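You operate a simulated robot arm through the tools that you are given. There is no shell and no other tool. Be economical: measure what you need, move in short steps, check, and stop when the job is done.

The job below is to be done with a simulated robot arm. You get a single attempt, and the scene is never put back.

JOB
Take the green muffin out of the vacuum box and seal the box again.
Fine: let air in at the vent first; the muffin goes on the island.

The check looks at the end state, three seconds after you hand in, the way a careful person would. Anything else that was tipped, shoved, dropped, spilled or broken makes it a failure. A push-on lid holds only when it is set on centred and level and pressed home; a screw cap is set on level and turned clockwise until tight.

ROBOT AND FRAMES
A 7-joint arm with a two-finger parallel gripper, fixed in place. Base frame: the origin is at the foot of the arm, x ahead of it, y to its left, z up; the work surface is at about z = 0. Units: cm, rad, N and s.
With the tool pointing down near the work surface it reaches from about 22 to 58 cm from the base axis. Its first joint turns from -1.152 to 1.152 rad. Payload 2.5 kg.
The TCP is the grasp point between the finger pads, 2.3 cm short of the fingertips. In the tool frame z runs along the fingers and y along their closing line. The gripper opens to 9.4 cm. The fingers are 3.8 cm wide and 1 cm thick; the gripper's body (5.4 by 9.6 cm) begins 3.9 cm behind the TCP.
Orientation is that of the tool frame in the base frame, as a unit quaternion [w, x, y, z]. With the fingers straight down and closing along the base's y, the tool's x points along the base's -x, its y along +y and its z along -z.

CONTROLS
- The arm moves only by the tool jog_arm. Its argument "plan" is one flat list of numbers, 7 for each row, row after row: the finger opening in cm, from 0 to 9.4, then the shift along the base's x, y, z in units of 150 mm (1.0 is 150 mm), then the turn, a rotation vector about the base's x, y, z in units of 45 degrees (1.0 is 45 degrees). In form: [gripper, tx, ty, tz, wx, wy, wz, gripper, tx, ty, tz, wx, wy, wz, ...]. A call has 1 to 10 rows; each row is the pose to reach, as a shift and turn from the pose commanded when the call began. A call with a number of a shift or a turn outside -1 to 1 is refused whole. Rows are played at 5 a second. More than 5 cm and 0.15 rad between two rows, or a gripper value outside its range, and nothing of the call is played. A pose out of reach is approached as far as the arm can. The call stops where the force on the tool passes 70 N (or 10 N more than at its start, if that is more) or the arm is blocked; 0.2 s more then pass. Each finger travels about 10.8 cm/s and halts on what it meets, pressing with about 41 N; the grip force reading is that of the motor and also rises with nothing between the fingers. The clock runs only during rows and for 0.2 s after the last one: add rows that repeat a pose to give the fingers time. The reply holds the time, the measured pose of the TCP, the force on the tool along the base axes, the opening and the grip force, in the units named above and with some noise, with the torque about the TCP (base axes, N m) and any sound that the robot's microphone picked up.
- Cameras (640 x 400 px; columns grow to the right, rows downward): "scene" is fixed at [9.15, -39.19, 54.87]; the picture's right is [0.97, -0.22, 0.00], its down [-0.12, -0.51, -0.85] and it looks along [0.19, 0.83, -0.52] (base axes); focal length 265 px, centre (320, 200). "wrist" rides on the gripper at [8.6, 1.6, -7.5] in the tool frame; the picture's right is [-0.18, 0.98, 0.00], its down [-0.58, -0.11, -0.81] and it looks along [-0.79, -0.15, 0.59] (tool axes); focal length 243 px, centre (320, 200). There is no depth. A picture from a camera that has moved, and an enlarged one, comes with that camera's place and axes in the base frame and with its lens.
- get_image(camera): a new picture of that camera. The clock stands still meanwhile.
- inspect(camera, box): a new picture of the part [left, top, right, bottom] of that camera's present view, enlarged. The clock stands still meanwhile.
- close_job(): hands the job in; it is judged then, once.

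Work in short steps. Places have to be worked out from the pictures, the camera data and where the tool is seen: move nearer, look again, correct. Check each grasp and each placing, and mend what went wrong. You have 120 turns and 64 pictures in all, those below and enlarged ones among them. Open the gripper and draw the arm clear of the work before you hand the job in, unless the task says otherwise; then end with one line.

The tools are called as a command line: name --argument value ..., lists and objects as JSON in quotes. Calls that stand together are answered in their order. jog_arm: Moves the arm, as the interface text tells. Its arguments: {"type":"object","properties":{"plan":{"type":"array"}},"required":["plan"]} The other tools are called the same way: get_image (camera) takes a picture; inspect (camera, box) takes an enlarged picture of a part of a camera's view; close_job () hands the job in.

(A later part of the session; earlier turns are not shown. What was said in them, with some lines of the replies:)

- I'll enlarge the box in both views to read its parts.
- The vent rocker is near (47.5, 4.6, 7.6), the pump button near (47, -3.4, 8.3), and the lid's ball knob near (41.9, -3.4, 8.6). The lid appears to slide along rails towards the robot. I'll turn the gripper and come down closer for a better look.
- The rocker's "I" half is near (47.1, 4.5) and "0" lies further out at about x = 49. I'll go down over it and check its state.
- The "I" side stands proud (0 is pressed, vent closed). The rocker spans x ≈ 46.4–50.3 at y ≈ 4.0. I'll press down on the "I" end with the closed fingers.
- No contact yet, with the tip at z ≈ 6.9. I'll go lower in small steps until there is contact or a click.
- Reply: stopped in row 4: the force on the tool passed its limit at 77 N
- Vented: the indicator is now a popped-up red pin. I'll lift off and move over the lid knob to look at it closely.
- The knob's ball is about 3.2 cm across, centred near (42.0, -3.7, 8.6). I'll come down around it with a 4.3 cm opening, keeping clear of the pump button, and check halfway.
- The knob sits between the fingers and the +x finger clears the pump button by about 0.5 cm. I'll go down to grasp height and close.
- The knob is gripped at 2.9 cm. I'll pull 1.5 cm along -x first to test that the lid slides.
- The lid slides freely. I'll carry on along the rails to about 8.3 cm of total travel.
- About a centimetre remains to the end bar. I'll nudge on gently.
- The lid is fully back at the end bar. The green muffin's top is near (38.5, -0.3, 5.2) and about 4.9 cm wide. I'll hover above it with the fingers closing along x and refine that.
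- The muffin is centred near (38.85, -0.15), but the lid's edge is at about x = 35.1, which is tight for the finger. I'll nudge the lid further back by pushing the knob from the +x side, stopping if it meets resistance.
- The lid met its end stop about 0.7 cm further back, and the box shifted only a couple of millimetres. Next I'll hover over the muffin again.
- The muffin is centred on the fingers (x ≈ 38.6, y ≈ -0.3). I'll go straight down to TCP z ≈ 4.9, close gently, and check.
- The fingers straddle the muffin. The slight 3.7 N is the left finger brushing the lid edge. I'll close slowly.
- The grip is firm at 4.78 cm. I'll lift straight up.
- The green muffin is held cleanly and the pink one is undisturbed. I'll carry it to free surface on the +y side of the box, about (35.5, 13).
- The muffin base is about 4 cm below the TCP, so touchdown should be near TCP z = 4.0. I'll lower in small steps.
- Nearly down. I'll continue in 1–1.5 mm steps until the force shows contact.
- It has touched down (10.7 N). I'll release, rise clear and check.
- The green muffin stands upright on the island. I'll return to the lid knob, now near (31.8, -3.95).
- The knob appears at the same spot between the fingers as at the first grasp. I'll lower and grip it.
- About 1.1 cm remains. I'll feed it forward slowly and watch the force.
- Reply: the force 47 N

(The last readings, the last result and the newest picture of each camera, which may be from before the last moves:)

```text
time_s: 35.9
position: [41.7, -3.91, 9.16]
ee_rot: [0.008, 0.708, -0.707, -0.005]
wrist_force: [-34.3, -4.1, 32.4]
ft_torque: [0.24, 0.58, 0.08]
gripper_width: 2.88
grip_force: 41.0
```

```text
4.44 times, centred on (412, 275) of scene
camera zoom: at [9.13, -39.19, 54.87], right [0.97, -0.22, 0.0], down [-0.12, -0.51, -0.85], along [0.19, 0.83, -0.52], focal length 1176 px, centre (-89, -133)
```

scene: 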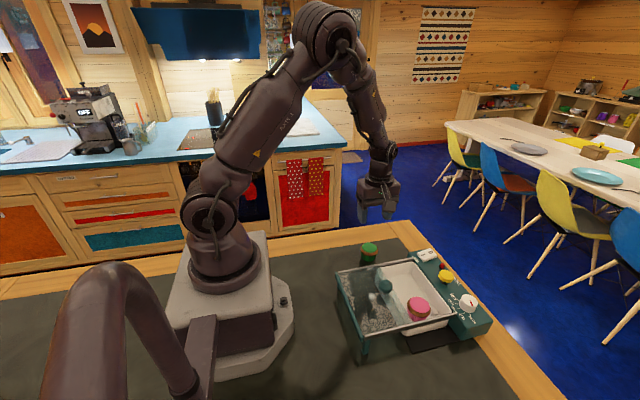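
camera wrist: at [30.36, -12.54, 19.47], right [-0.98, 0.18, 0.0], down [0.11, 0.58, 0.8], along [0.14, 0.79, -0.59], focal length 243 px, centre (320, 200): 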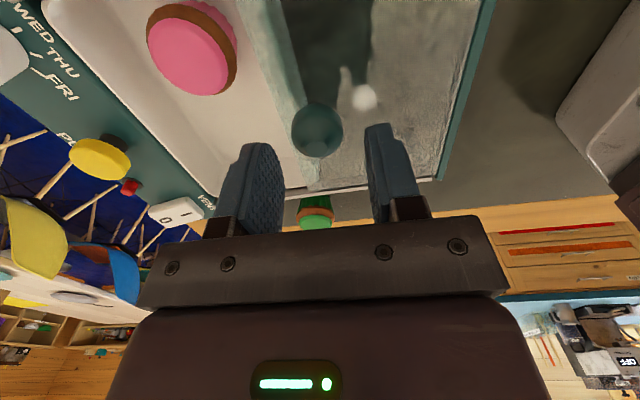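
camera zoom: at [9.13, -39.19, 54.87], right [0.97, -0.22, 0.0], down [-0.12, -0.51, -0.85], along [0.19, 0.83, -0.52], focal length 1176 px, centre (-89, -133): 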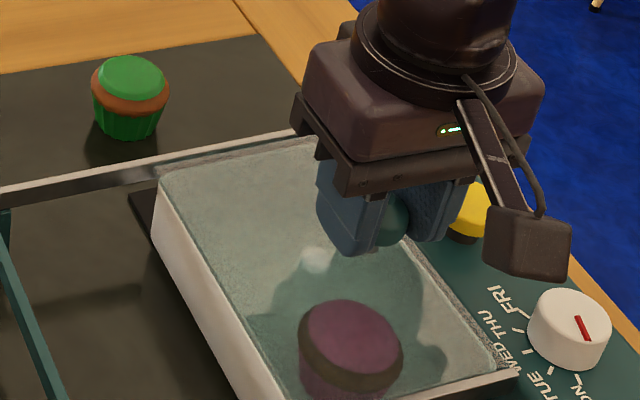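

The lid is against its front stop, at its original seated height (9.16). I'll release and rise, then look.

jog_arm --plan '[4.2, -0.01, 0, 0, 0, 0, 0, 4.2, -0.01, 0, 0.02, 0, 0, 0, 4.2, -0.01, 0, 0.2, 0, 0, 0, 2, 0, 0, 0.45, 0, 0, 0, 0, 0, 0, 0.5, 0, 0, 0]'

jog_arm --plan '[0, 0.15, 0.15, 0, 0, 0, 0, 0, 0.35, 0.35, 0, 0, 0, 0, 0, 0.47, 0.52, 0, 0, 0, 0, 0, 0.47, 0.52, -0.2, 0, 0, 0, 0, 0.47, 0.52, -0.25, 0, 0, 0]'

get_image --camera "wrist"

inspect --camera "scene" --box '[320, 230, 520, 355]'

```text
time_s: 37.1
position: [41.77, -3.78, 16.91]
ee_rot: [0.003, 0.708, -0.707, -0.001]
wrist_force: [-0.6, 0.3, 1.0]
ft_torque: [-0.01, -0.01, -0.01]
gripper_width: 0.01
grip_force: 40.5
```

```text
time_s: 38.3
position: [49.05, 3.84, 12.98]
ee_rot: [0.003, 0.708, -0.706, -0.001]
wrist_force: [0.4, -0.1, 0.2]
ft_torque: [0.02, 0.02, 0.01]
gripper_width: 0.0
grip_force: 41.1
```

```text
24 pictures are left
camera wrist: at [47.52, -4.71, 20.4], right [-0.98, 0.18, 0.0], down [0.11, 0.58, 0.8], along [0.14, 0.79, -0.59], focal length 243 px, centre (320, 200)
```

wrist: 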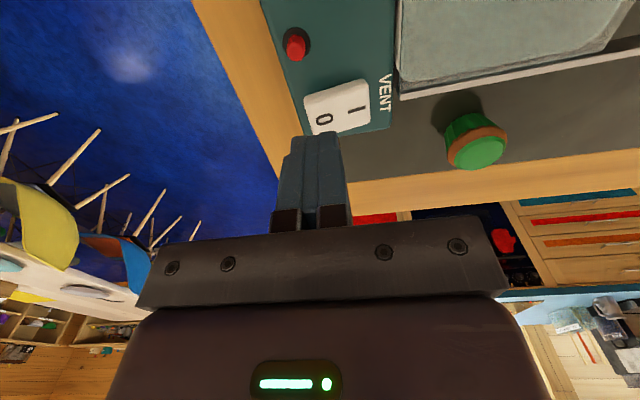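

```text
3.20 times, centred on (420, 292) of scene
camera zoom: at [9.15, -39.19, 54.87], right [0.97, -0.22, 0.0], down [-0.12, -0.51, -0.85], along [0.19, 0.83, -0.52], focal length 847 px, centre (0, -96)
```

zoom: 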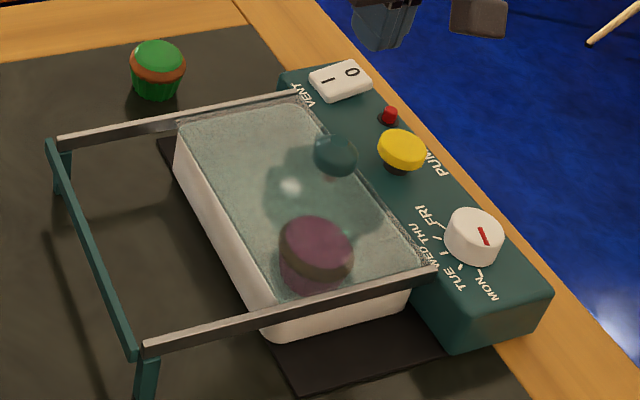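

The lid sits back as at the start, and the muffin stands by. I'll now press the rocker's "0" end (about x = 49.3, y = 3.9) to close the vent.

jog_arm --plan '[0, 0.015, 0, -0.1, 0, 0, 0, 0, 0.015, 0, -0.2, 0, 0, 0, 0, 0.015, 0, -0.24, 0, 0, 0, 0, 0.015, 0, -0.26, 0, 0, 0, 0, 0.015, 0, -0.28, 0, 0, 0, 0, 0.015, 0, -0.3, 0, 0, 0, 0, 0.015, 0, -0.32, 0, 0, 0]'

inspect --camera "scene" --box '[380, 230, 476, 290]'

```text
time_s: 39.9
position: [49.43, 3.95, 8.62]
ee_rot: [-0.001, 0.707, -0.707, 0.002]
wrist_force: [5.4, -1.9, 35.2]
ft_torque: [-0.24, 0.24, 0.02]
gripper_width: 0.0
grip_force: 40.5
```

```text
6.67 times, centred on (428, 260) of scene
camera zoom: at [9.13, -39.19, 54.87], right [0.97, -0.22, 0.0], down [-0.12, -0.51, -0.85], along [0.19, 0.83, -0.52], focal length 1764 px, centre (-400, -200)
```

zoom: 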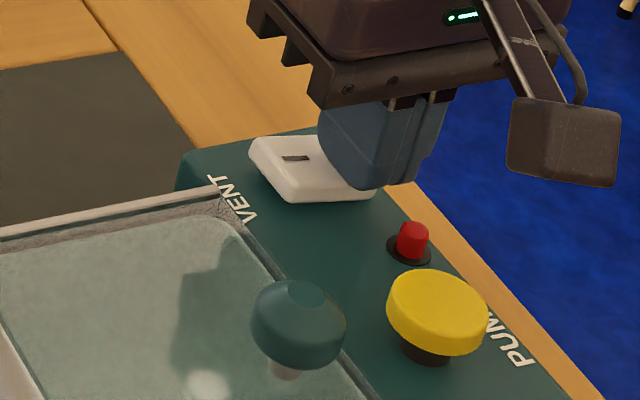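

The "I" side is up again, so the vent is closed. I'll lift and move over the pump button at about (46.9, -3.75).

jog_arm --plan '[0, 0, 0, 0.15, 0, 0, 0, 0, 0, 0, 0.35, 0, 0, 0, 0, -0.08, -0.25, 0.35, 0, 0, 0, 0, -0.163, -0.51, 0.35, 0, 0, 0, 0, -0.163, -0.51, 0.25, 0, 0, 0, 0, -0.163, -0.51, 0.25, 0, 0, 0]'

get_image --camera "wrist"

inspect --camera "scene" --box '[380, 230, 476, 290]'

```text
time_s: 41.3
position: [46.7, -3.78, 12.0]
ee_rot: [0.003, 0.708, -0.707, 0.0]
wrist_force: [0.2, -0.3, 0.3]
ft_torque: [0.0, -0.01, -0.01]
gripper_width: 0.0
grip_force: 41.1
```

```text
21 pictures are left
camera wrist: at [45.27, -12.4, 19.38], right [-0.98, 0.18, 0.01], down [0.11, 0.58, 0.8], along [0.14, 0.79, -0.59], focal length 243 px, centre (320, 200)
```

wrist: 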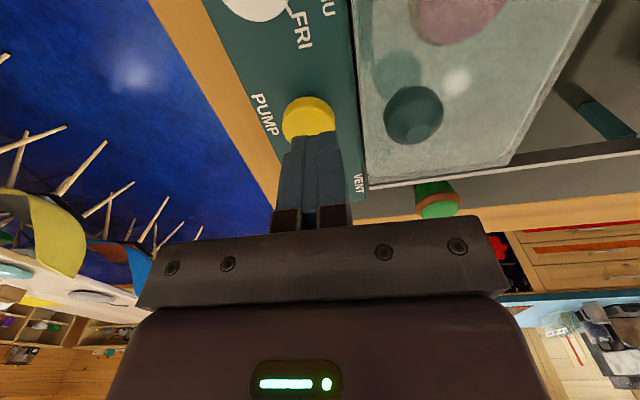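

```text
6.67 times, centred on (428, 260) of scene
camera zoom: at [9.14, -39.19, 54.87], right [0.97, -0.22, 0.0], down [-0.12, -0.51, -0.85], along [0.19, 0.83, -0.52], focal length 1764 px, centre (-400, -200)
```

zoom: 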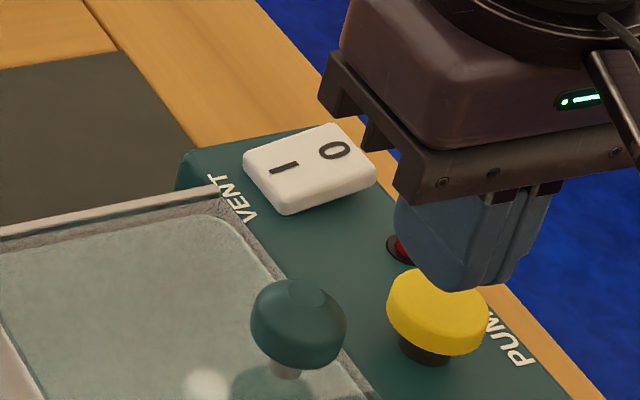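

inspect --camera "scene" --box '[404, 240, 452, 270]'

```text
13.33 times, centred on (428, 255) of scene
camera zoom: at [9.14, -39.19, 54.87], right [0.97, -0.22, 0.0], down [-0.12, -0.51, -0.85], along [0.19, 0.83, -0.52], focal length 3529 px, centre (-1120, -533)
```

zoom: 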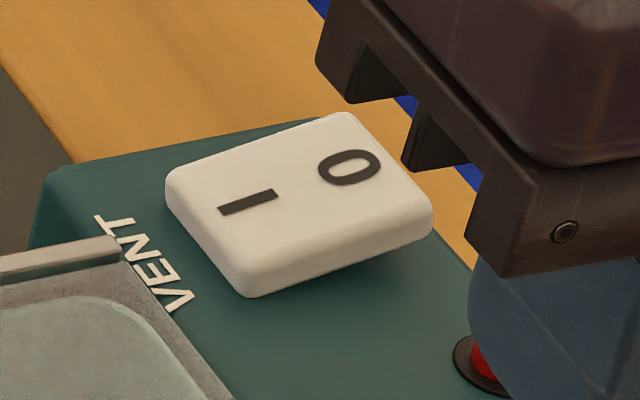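

The rocker sprang back to "I", so I didn't press far enough. I'll go back, slightly further inboard, and press harder until it snaps.

jog_arm --plan '[0, 0, 0, 0.1, 0, 0, 0, 0, 0.07, 0.25, 0.1, 0, 0, 0, 0, 0.15, 0.52, 0.1, 0, 0, 0, 0, 0.15, 0.52, -0.1, 0, 0, 0, 0, 0.15, 0.52, -0.18, 0, 0, 0, 0, 0.15, 0.52, -0.21, 0, 0, 0, 0, 0.15, 0.52, -0.235, 0, 0, 0, 0, 0.15, 0.52, -0.26, 0, 0, 0, 0, 0.15, 0.52, -0.28, 0, 0, 0, 0, 0.15, 0.52, -0.3, 0, 0, 0]'

inspect --camera "scene" --box '[380, 230, 476, 290]'

```text
time_s: 43.4
position: [49.37, 3.88, 8.72]
ee_rot: [-0.001, -0.707, 0.707, -0.003]
wrist_force: [-4.3, -1.0, 9.3]
ft_torque: [0.04, 0.22, 0.04]
gripper_width: 0.02
grip_force: 40.9
stopped in row 10: the force on the tool passed its limit at 74 N (the readings are from after the stop); the commanded pose is now the measured one
```

```text
6.67 times, centred on (428, 260) of scene
camera zoom: at [9.14, -39.19, 54.87], right [0.97, -0.22, 0.0], down [-0.12, -0.51, -0.85], along [0.19, 0.83, -0.52], focal length 1764 px, centre (-400, -200)
```

zoom: 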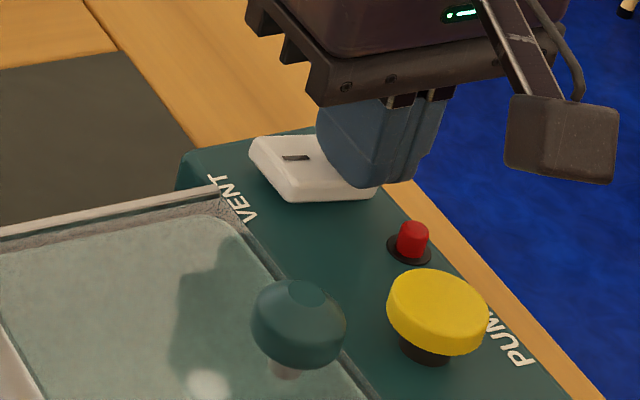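

jog_arm --plan '[0, 0, 0, 0.05, 0, 0, 0, 0, 0, 0, 0.2, 0, 0, 0, 0, 0, 0, 0.35, 0, 0, 0]'

inspect --camera "scene" --box '[396, 235, 460, 275]'

```text
time_s: 44.2
position: [49.4, 3.98, 13.91]
ee_rot: [-0.001, -0.707, 0.707, -0.002]
wrist_force: [-0.1, -0.4, -0.3]
ft_torque: [-0.01, 0.0, 0.01]
gripper_width: 0.0
grip_force: 41.3
```

```text
10.00 times, centred on (428, 255) of scene
camera zoom: at [9.15, -39.19, 54.87], right [0.97, -0.22, 0.0], down [-0.12, -0.51, -0.85], along [0.19, 0.83, -0.52], focal length 2647 px, centre (-760, -350)
```

zoom: 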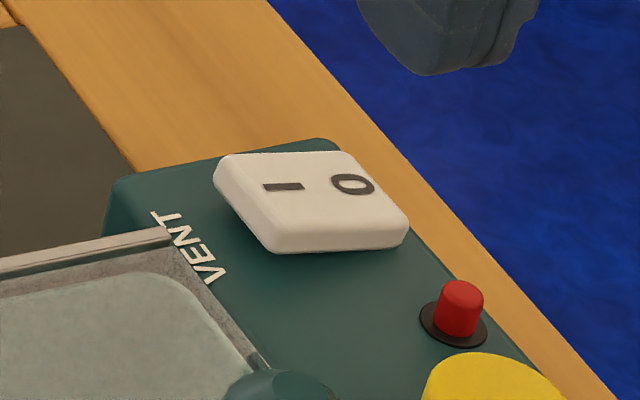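

The vent is latched at "0". Next I'll move over the pump button and press it slowly.

jog_arm --plan '[0, -0.09, -0.26, 0, 0, 0, 0, 0, -0.173, -0.515, 0, 0, 0, 0, 0, -0.173, -0.515, -0.13, 0, 0, 0, 0, -0.173, -0.515, -0.17, 0, 0, 0, 0, -0.173, -0.515, -0.2, 0, 0, 0, 0, -0.173, -0.515, -0.22, 0, 0, 0, 0, -0.173, -0.515, -0.24, 0, 0, 0]'

inspect --camera "scene" --box '[380, 230, 476, 290]'

```text
time_s: 45.8
position: [46.77, -3.67, 10.31]
ee_rot: [0.0, 0.707, -0.707, 0.003]
wrist_force: [1.1, 0.4, -0.5]
ft_torque: [0.01, 0.01, -0.03]
gripper_width: 0.03
grip_force: 40.8
```

```text
6.67 times, centred on (428, 260) of scene
camera zoom: at [9.15, -39.19, 54.87], right [0.97, -0.22, 0.0], down [-0.12, -0.51, -0.85], along [0.19, 0.83, -0.52], focal length 1764 px, centre (-400, -200)
```

zoom: 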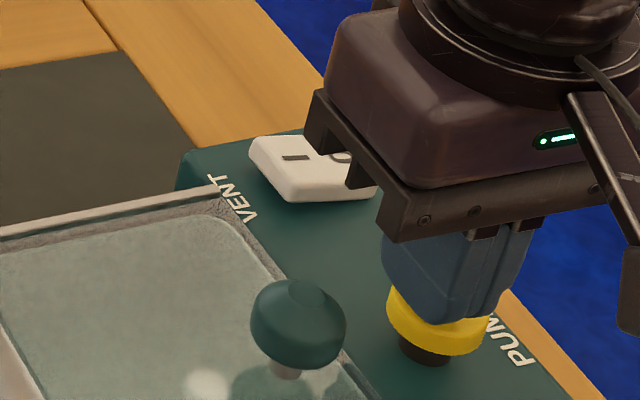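

jog_arm --plan '[0, 0, 0, -0.02, 0, 0, 0, 0, 0, 0, -0.04, 0, 0, 0, 0, 0, 0, -0.06, 0, 0, 0, 0, 0, 0, -0.08, 0, 0, 0, 0, 0, 0, -0.1, 0, 0, 0, 0, 0, 0, -0.115, 0, 0, 0]'

inspect --camera "scene" --box '[380, 230, 476, 290]'

```text
time_s: 47.2
position: [46.95, -3.8, 8.48]
ee_rot: [0.0, -0.707, 0.707, -0.004]
wrist_force: [-3.0, 3.3, 8.7]
ft_torque: [0.19, 0.08, 0.04]
gripper_width: 0.0
grip_force: 41.4
heard: click
```

```text
6.67 times, centred on (428, 260) of scene
camera zoom: at [9.14, -39.19, 54.87], right [0.97, -0.22, 0.0], down [-0.12, -0.51, -0.85], along [0.19, 0.83, -0.52], focal length 1764 px, centre (-400, -200)
```

zoom: 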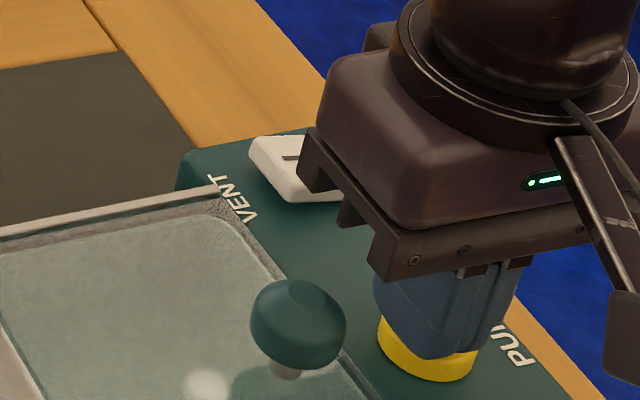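

A click was heard and the button is down. I'll hold it a moment and then raise to see the indicator.

jog_arm --plan '[0, 0, 0, 0, 0, 0, 0, 0, 0, 0, 0, 0, 0, 0, 0, 0, 0, 0, 0, 0, 0, 0, 0, 0, 0, 0, 0, 0, 0, 0, 0, 0, 0, 0, 0, 0, 0, 0, 0, 0, 0, 0, 0, 0, 0, 0.2, 0, 0, 0, 0, 0, 0, 0.45, 0, 0, 0, 0, 0, 0, 0.7, 0, 0, 0]'

inspect --camera "scene" --box '[320, 230, 520, 355]'

```text
time_s: 49.2
position: [46.64, -3.75, 19.05]
ee_rot: [0.001, 0.707, -0.707, 0.002]
wrist_force: [0.5, 0.3, -0.2]
ft_torque: [-0.01, -0.01, 0.0]
gripper_width: 0.01
grip_force: 41.0
```

```text
3.20 times, centred on (420, 292) of scene
camera zoom: at [9.15, -39.19, 54.87], right [0.97, -0.22, 0.0], down [-0.12, -0.51, -0.85], along [0.19, 0.83, -0.52], focal length 847 px, centre (0, -96)
```

zoom: 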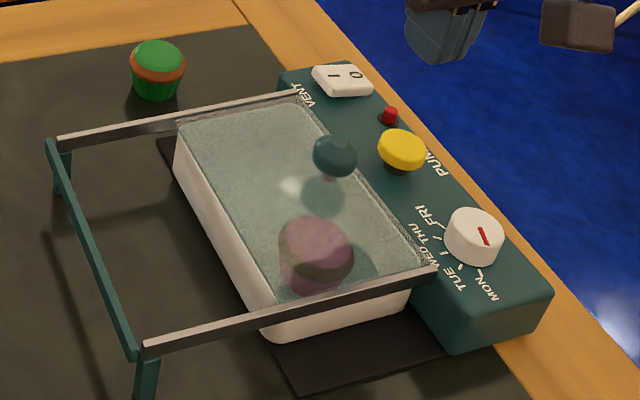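

The pin is still red. I'll give the pump a couple of seconds and look again.

jog_arm --plan '[0, 0, 0, 0, 0, 0, 0, 0, 0, 0, 0, 0, 0, 0, 0, 0, 0, 0, 0, 0, 0, 0, 0, 0, 0, 0, 0, 0, 0, 0, 0, 0, 0, 0, 0, 0, 0, 0, 0, 0, 0, 0, 0, 0, 0, 0, 0, 0, 0, 0, 0, 0, 0, 0, 0, 0, 0, 0, 0, 0, 0, 0, 0, 0, 0, 0, 0, 0, 0, 0]'

inspect --camera "scene" --box '[380, 230, 476, 290]'

```text
time_s: 51.4
position: [46.74, -3.86, 18.82]
ee_rot: [0.001, 0.707, -0.707, 0.003]
wrist_force: [-0.1, 0.1, 0.6]
ft_torque: [0.01, -0.02, -0.02]
gripper_width: 0.0
grip_force: 41.2
```

```text
6.67 times, centred on (428, 260) of scene
camera zoom: at [9.15, -39.19, 54.87], right [0.97, -0.22, 0.0], down [-0.12, -0.51, -0.85], along [0.19, 0.83, -0.52], focal length 1764 px, centre (-400, -200)
```

zoom: 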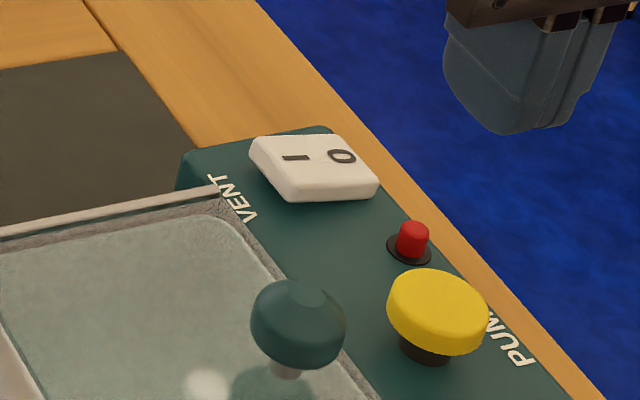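

Still no vacuum. It may be a hand pump that needs several strokes, so I'll give it several full presses.

jog_arm --plan '[0, 0, 0, -0.25, 0, 0, 0, 0, 0, 0, -0.5, 0, 0, 0, 0, 0, 0, -0.62, 0, 0, 0, 0, 0, 0, -0.69, 0, 0, 0, 0, 0, 0, -0.69, 0, 0, 0, 0, 0, 0, -0.5, 0, 0, 0, 0, 0, 0, -0.62, 0, 0, 0, 0, 0, 0, -0.69, 0, 0, 0, 0, 0, 0, -0.69, 0, 0, 0, 0, 0, 0, -0.5, 0, 0, 0]'

inspect --camera "scene" --box '[380, 230, 476, 290]'

```text
time_s: 53.6
position: [46.89, -3.83, 11.58]
ee_rot: [0.0, -0.707, 0.707, -0.003]
wrist_force: [-0.6, 0.1, 0.5]
ft_torque: [-0.01, 0.01, -0.01]
gripper_width: 0.01
grip_force: 40.7
heard: click, click
```

```text
6.67 times, centred on (428, 260) of scene
camera zoom: at [9.15, -39.19, 54.87], right [0.97, -0.22, 0.0], down [-0.12, -0.51, -0.85], along [0.19, 0.83, -0.52], focal length 1764 px, centre (-400, -200)
```

zoom: 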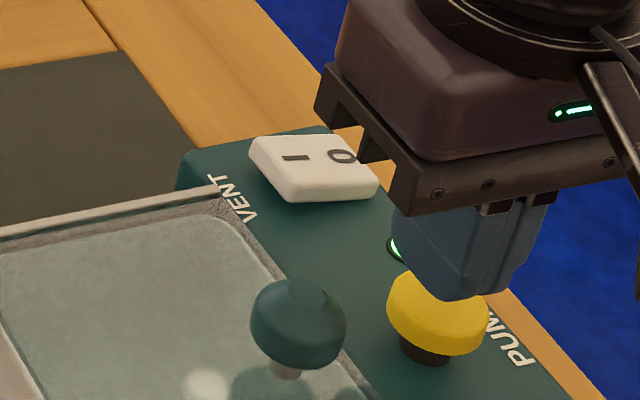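

The indicator is green again, so the vacuum is drawn. I'll raise the arm clear, open the gripper, and do a final check.

jog_arm --plan '[0, 0, 0, 0.25, 0, 0, 0, 2, 0, 0, 0.5, 0, 0, 0, 5, -0.1, 0, 0.75, 0, 0, 0, 9, -0.2, 0, 1, 0, 0, 0, 9, -0.2, 0, 1, 0, 0, 0, 9, -0.2, 0, 1, 0, 0, 0, 9, -0.2, 0, 1, 0, 0, 0, 9, -0.2, 0, 1, 0, 0, 0, 9, -0.2, 0, 1, 0, 0, 0, 9, -0.2, 0, 1, 0, 0, 0]'

inspect --camera "scene" --box '[320, 220, 520, 345]'

get_image --camera "scene"

```text
time_s: 55.8
position: [43.75, -3.71, 26.58]
ee_rot: [0.001, 0.707, -0.707, 0.003]
wrist_force: [-0.9, -0.2, -0.6]
ft_torque: [0.03, 0.01, 0.0]
gripper_width: 9.0
grip_force: 0.1
```

```text
3.20 times, centred on (420, 282) of scene
camera zoom: at [9.15, -39.19, 54.87], right [0.97, -0.22, 0.0], down [-0.12, -0.51, -0.85], along [0.19, 0.83, -0.52], focal length 847 px, centre (0, -64)
```

zoom: 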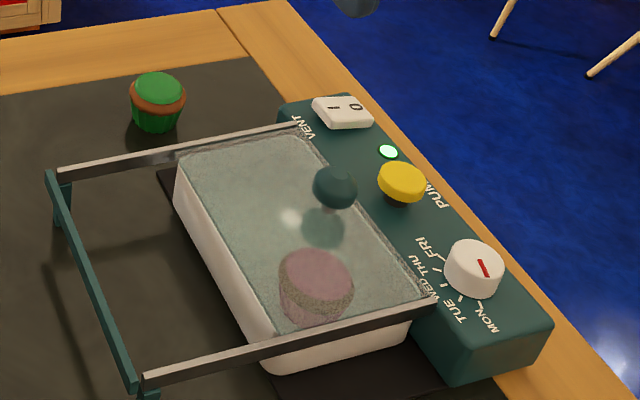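

```text
10 pictures are left
```

scene: 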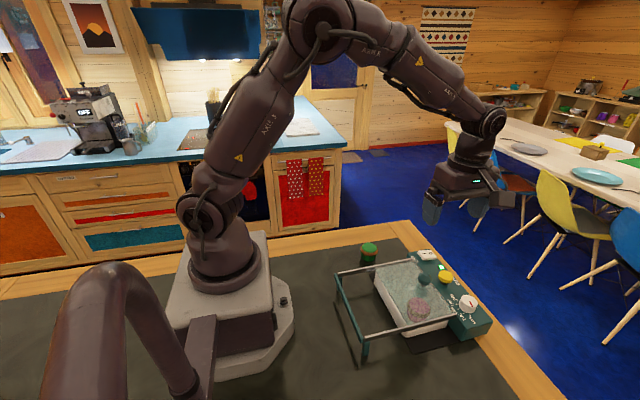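

The indicator has stayed green for over two seconds. The lid is seated, the vent is at 0, the muffin is upright on the island, and the arm is clear, so I'm handing in.

close_job

```text
The job is handed in.
```

The green muffin is upright on the island, and the vacuum box is closed with its vent shut and pumped down again (indicator green); pushing the lid to its end stop shifted the box by 2–3 mm.
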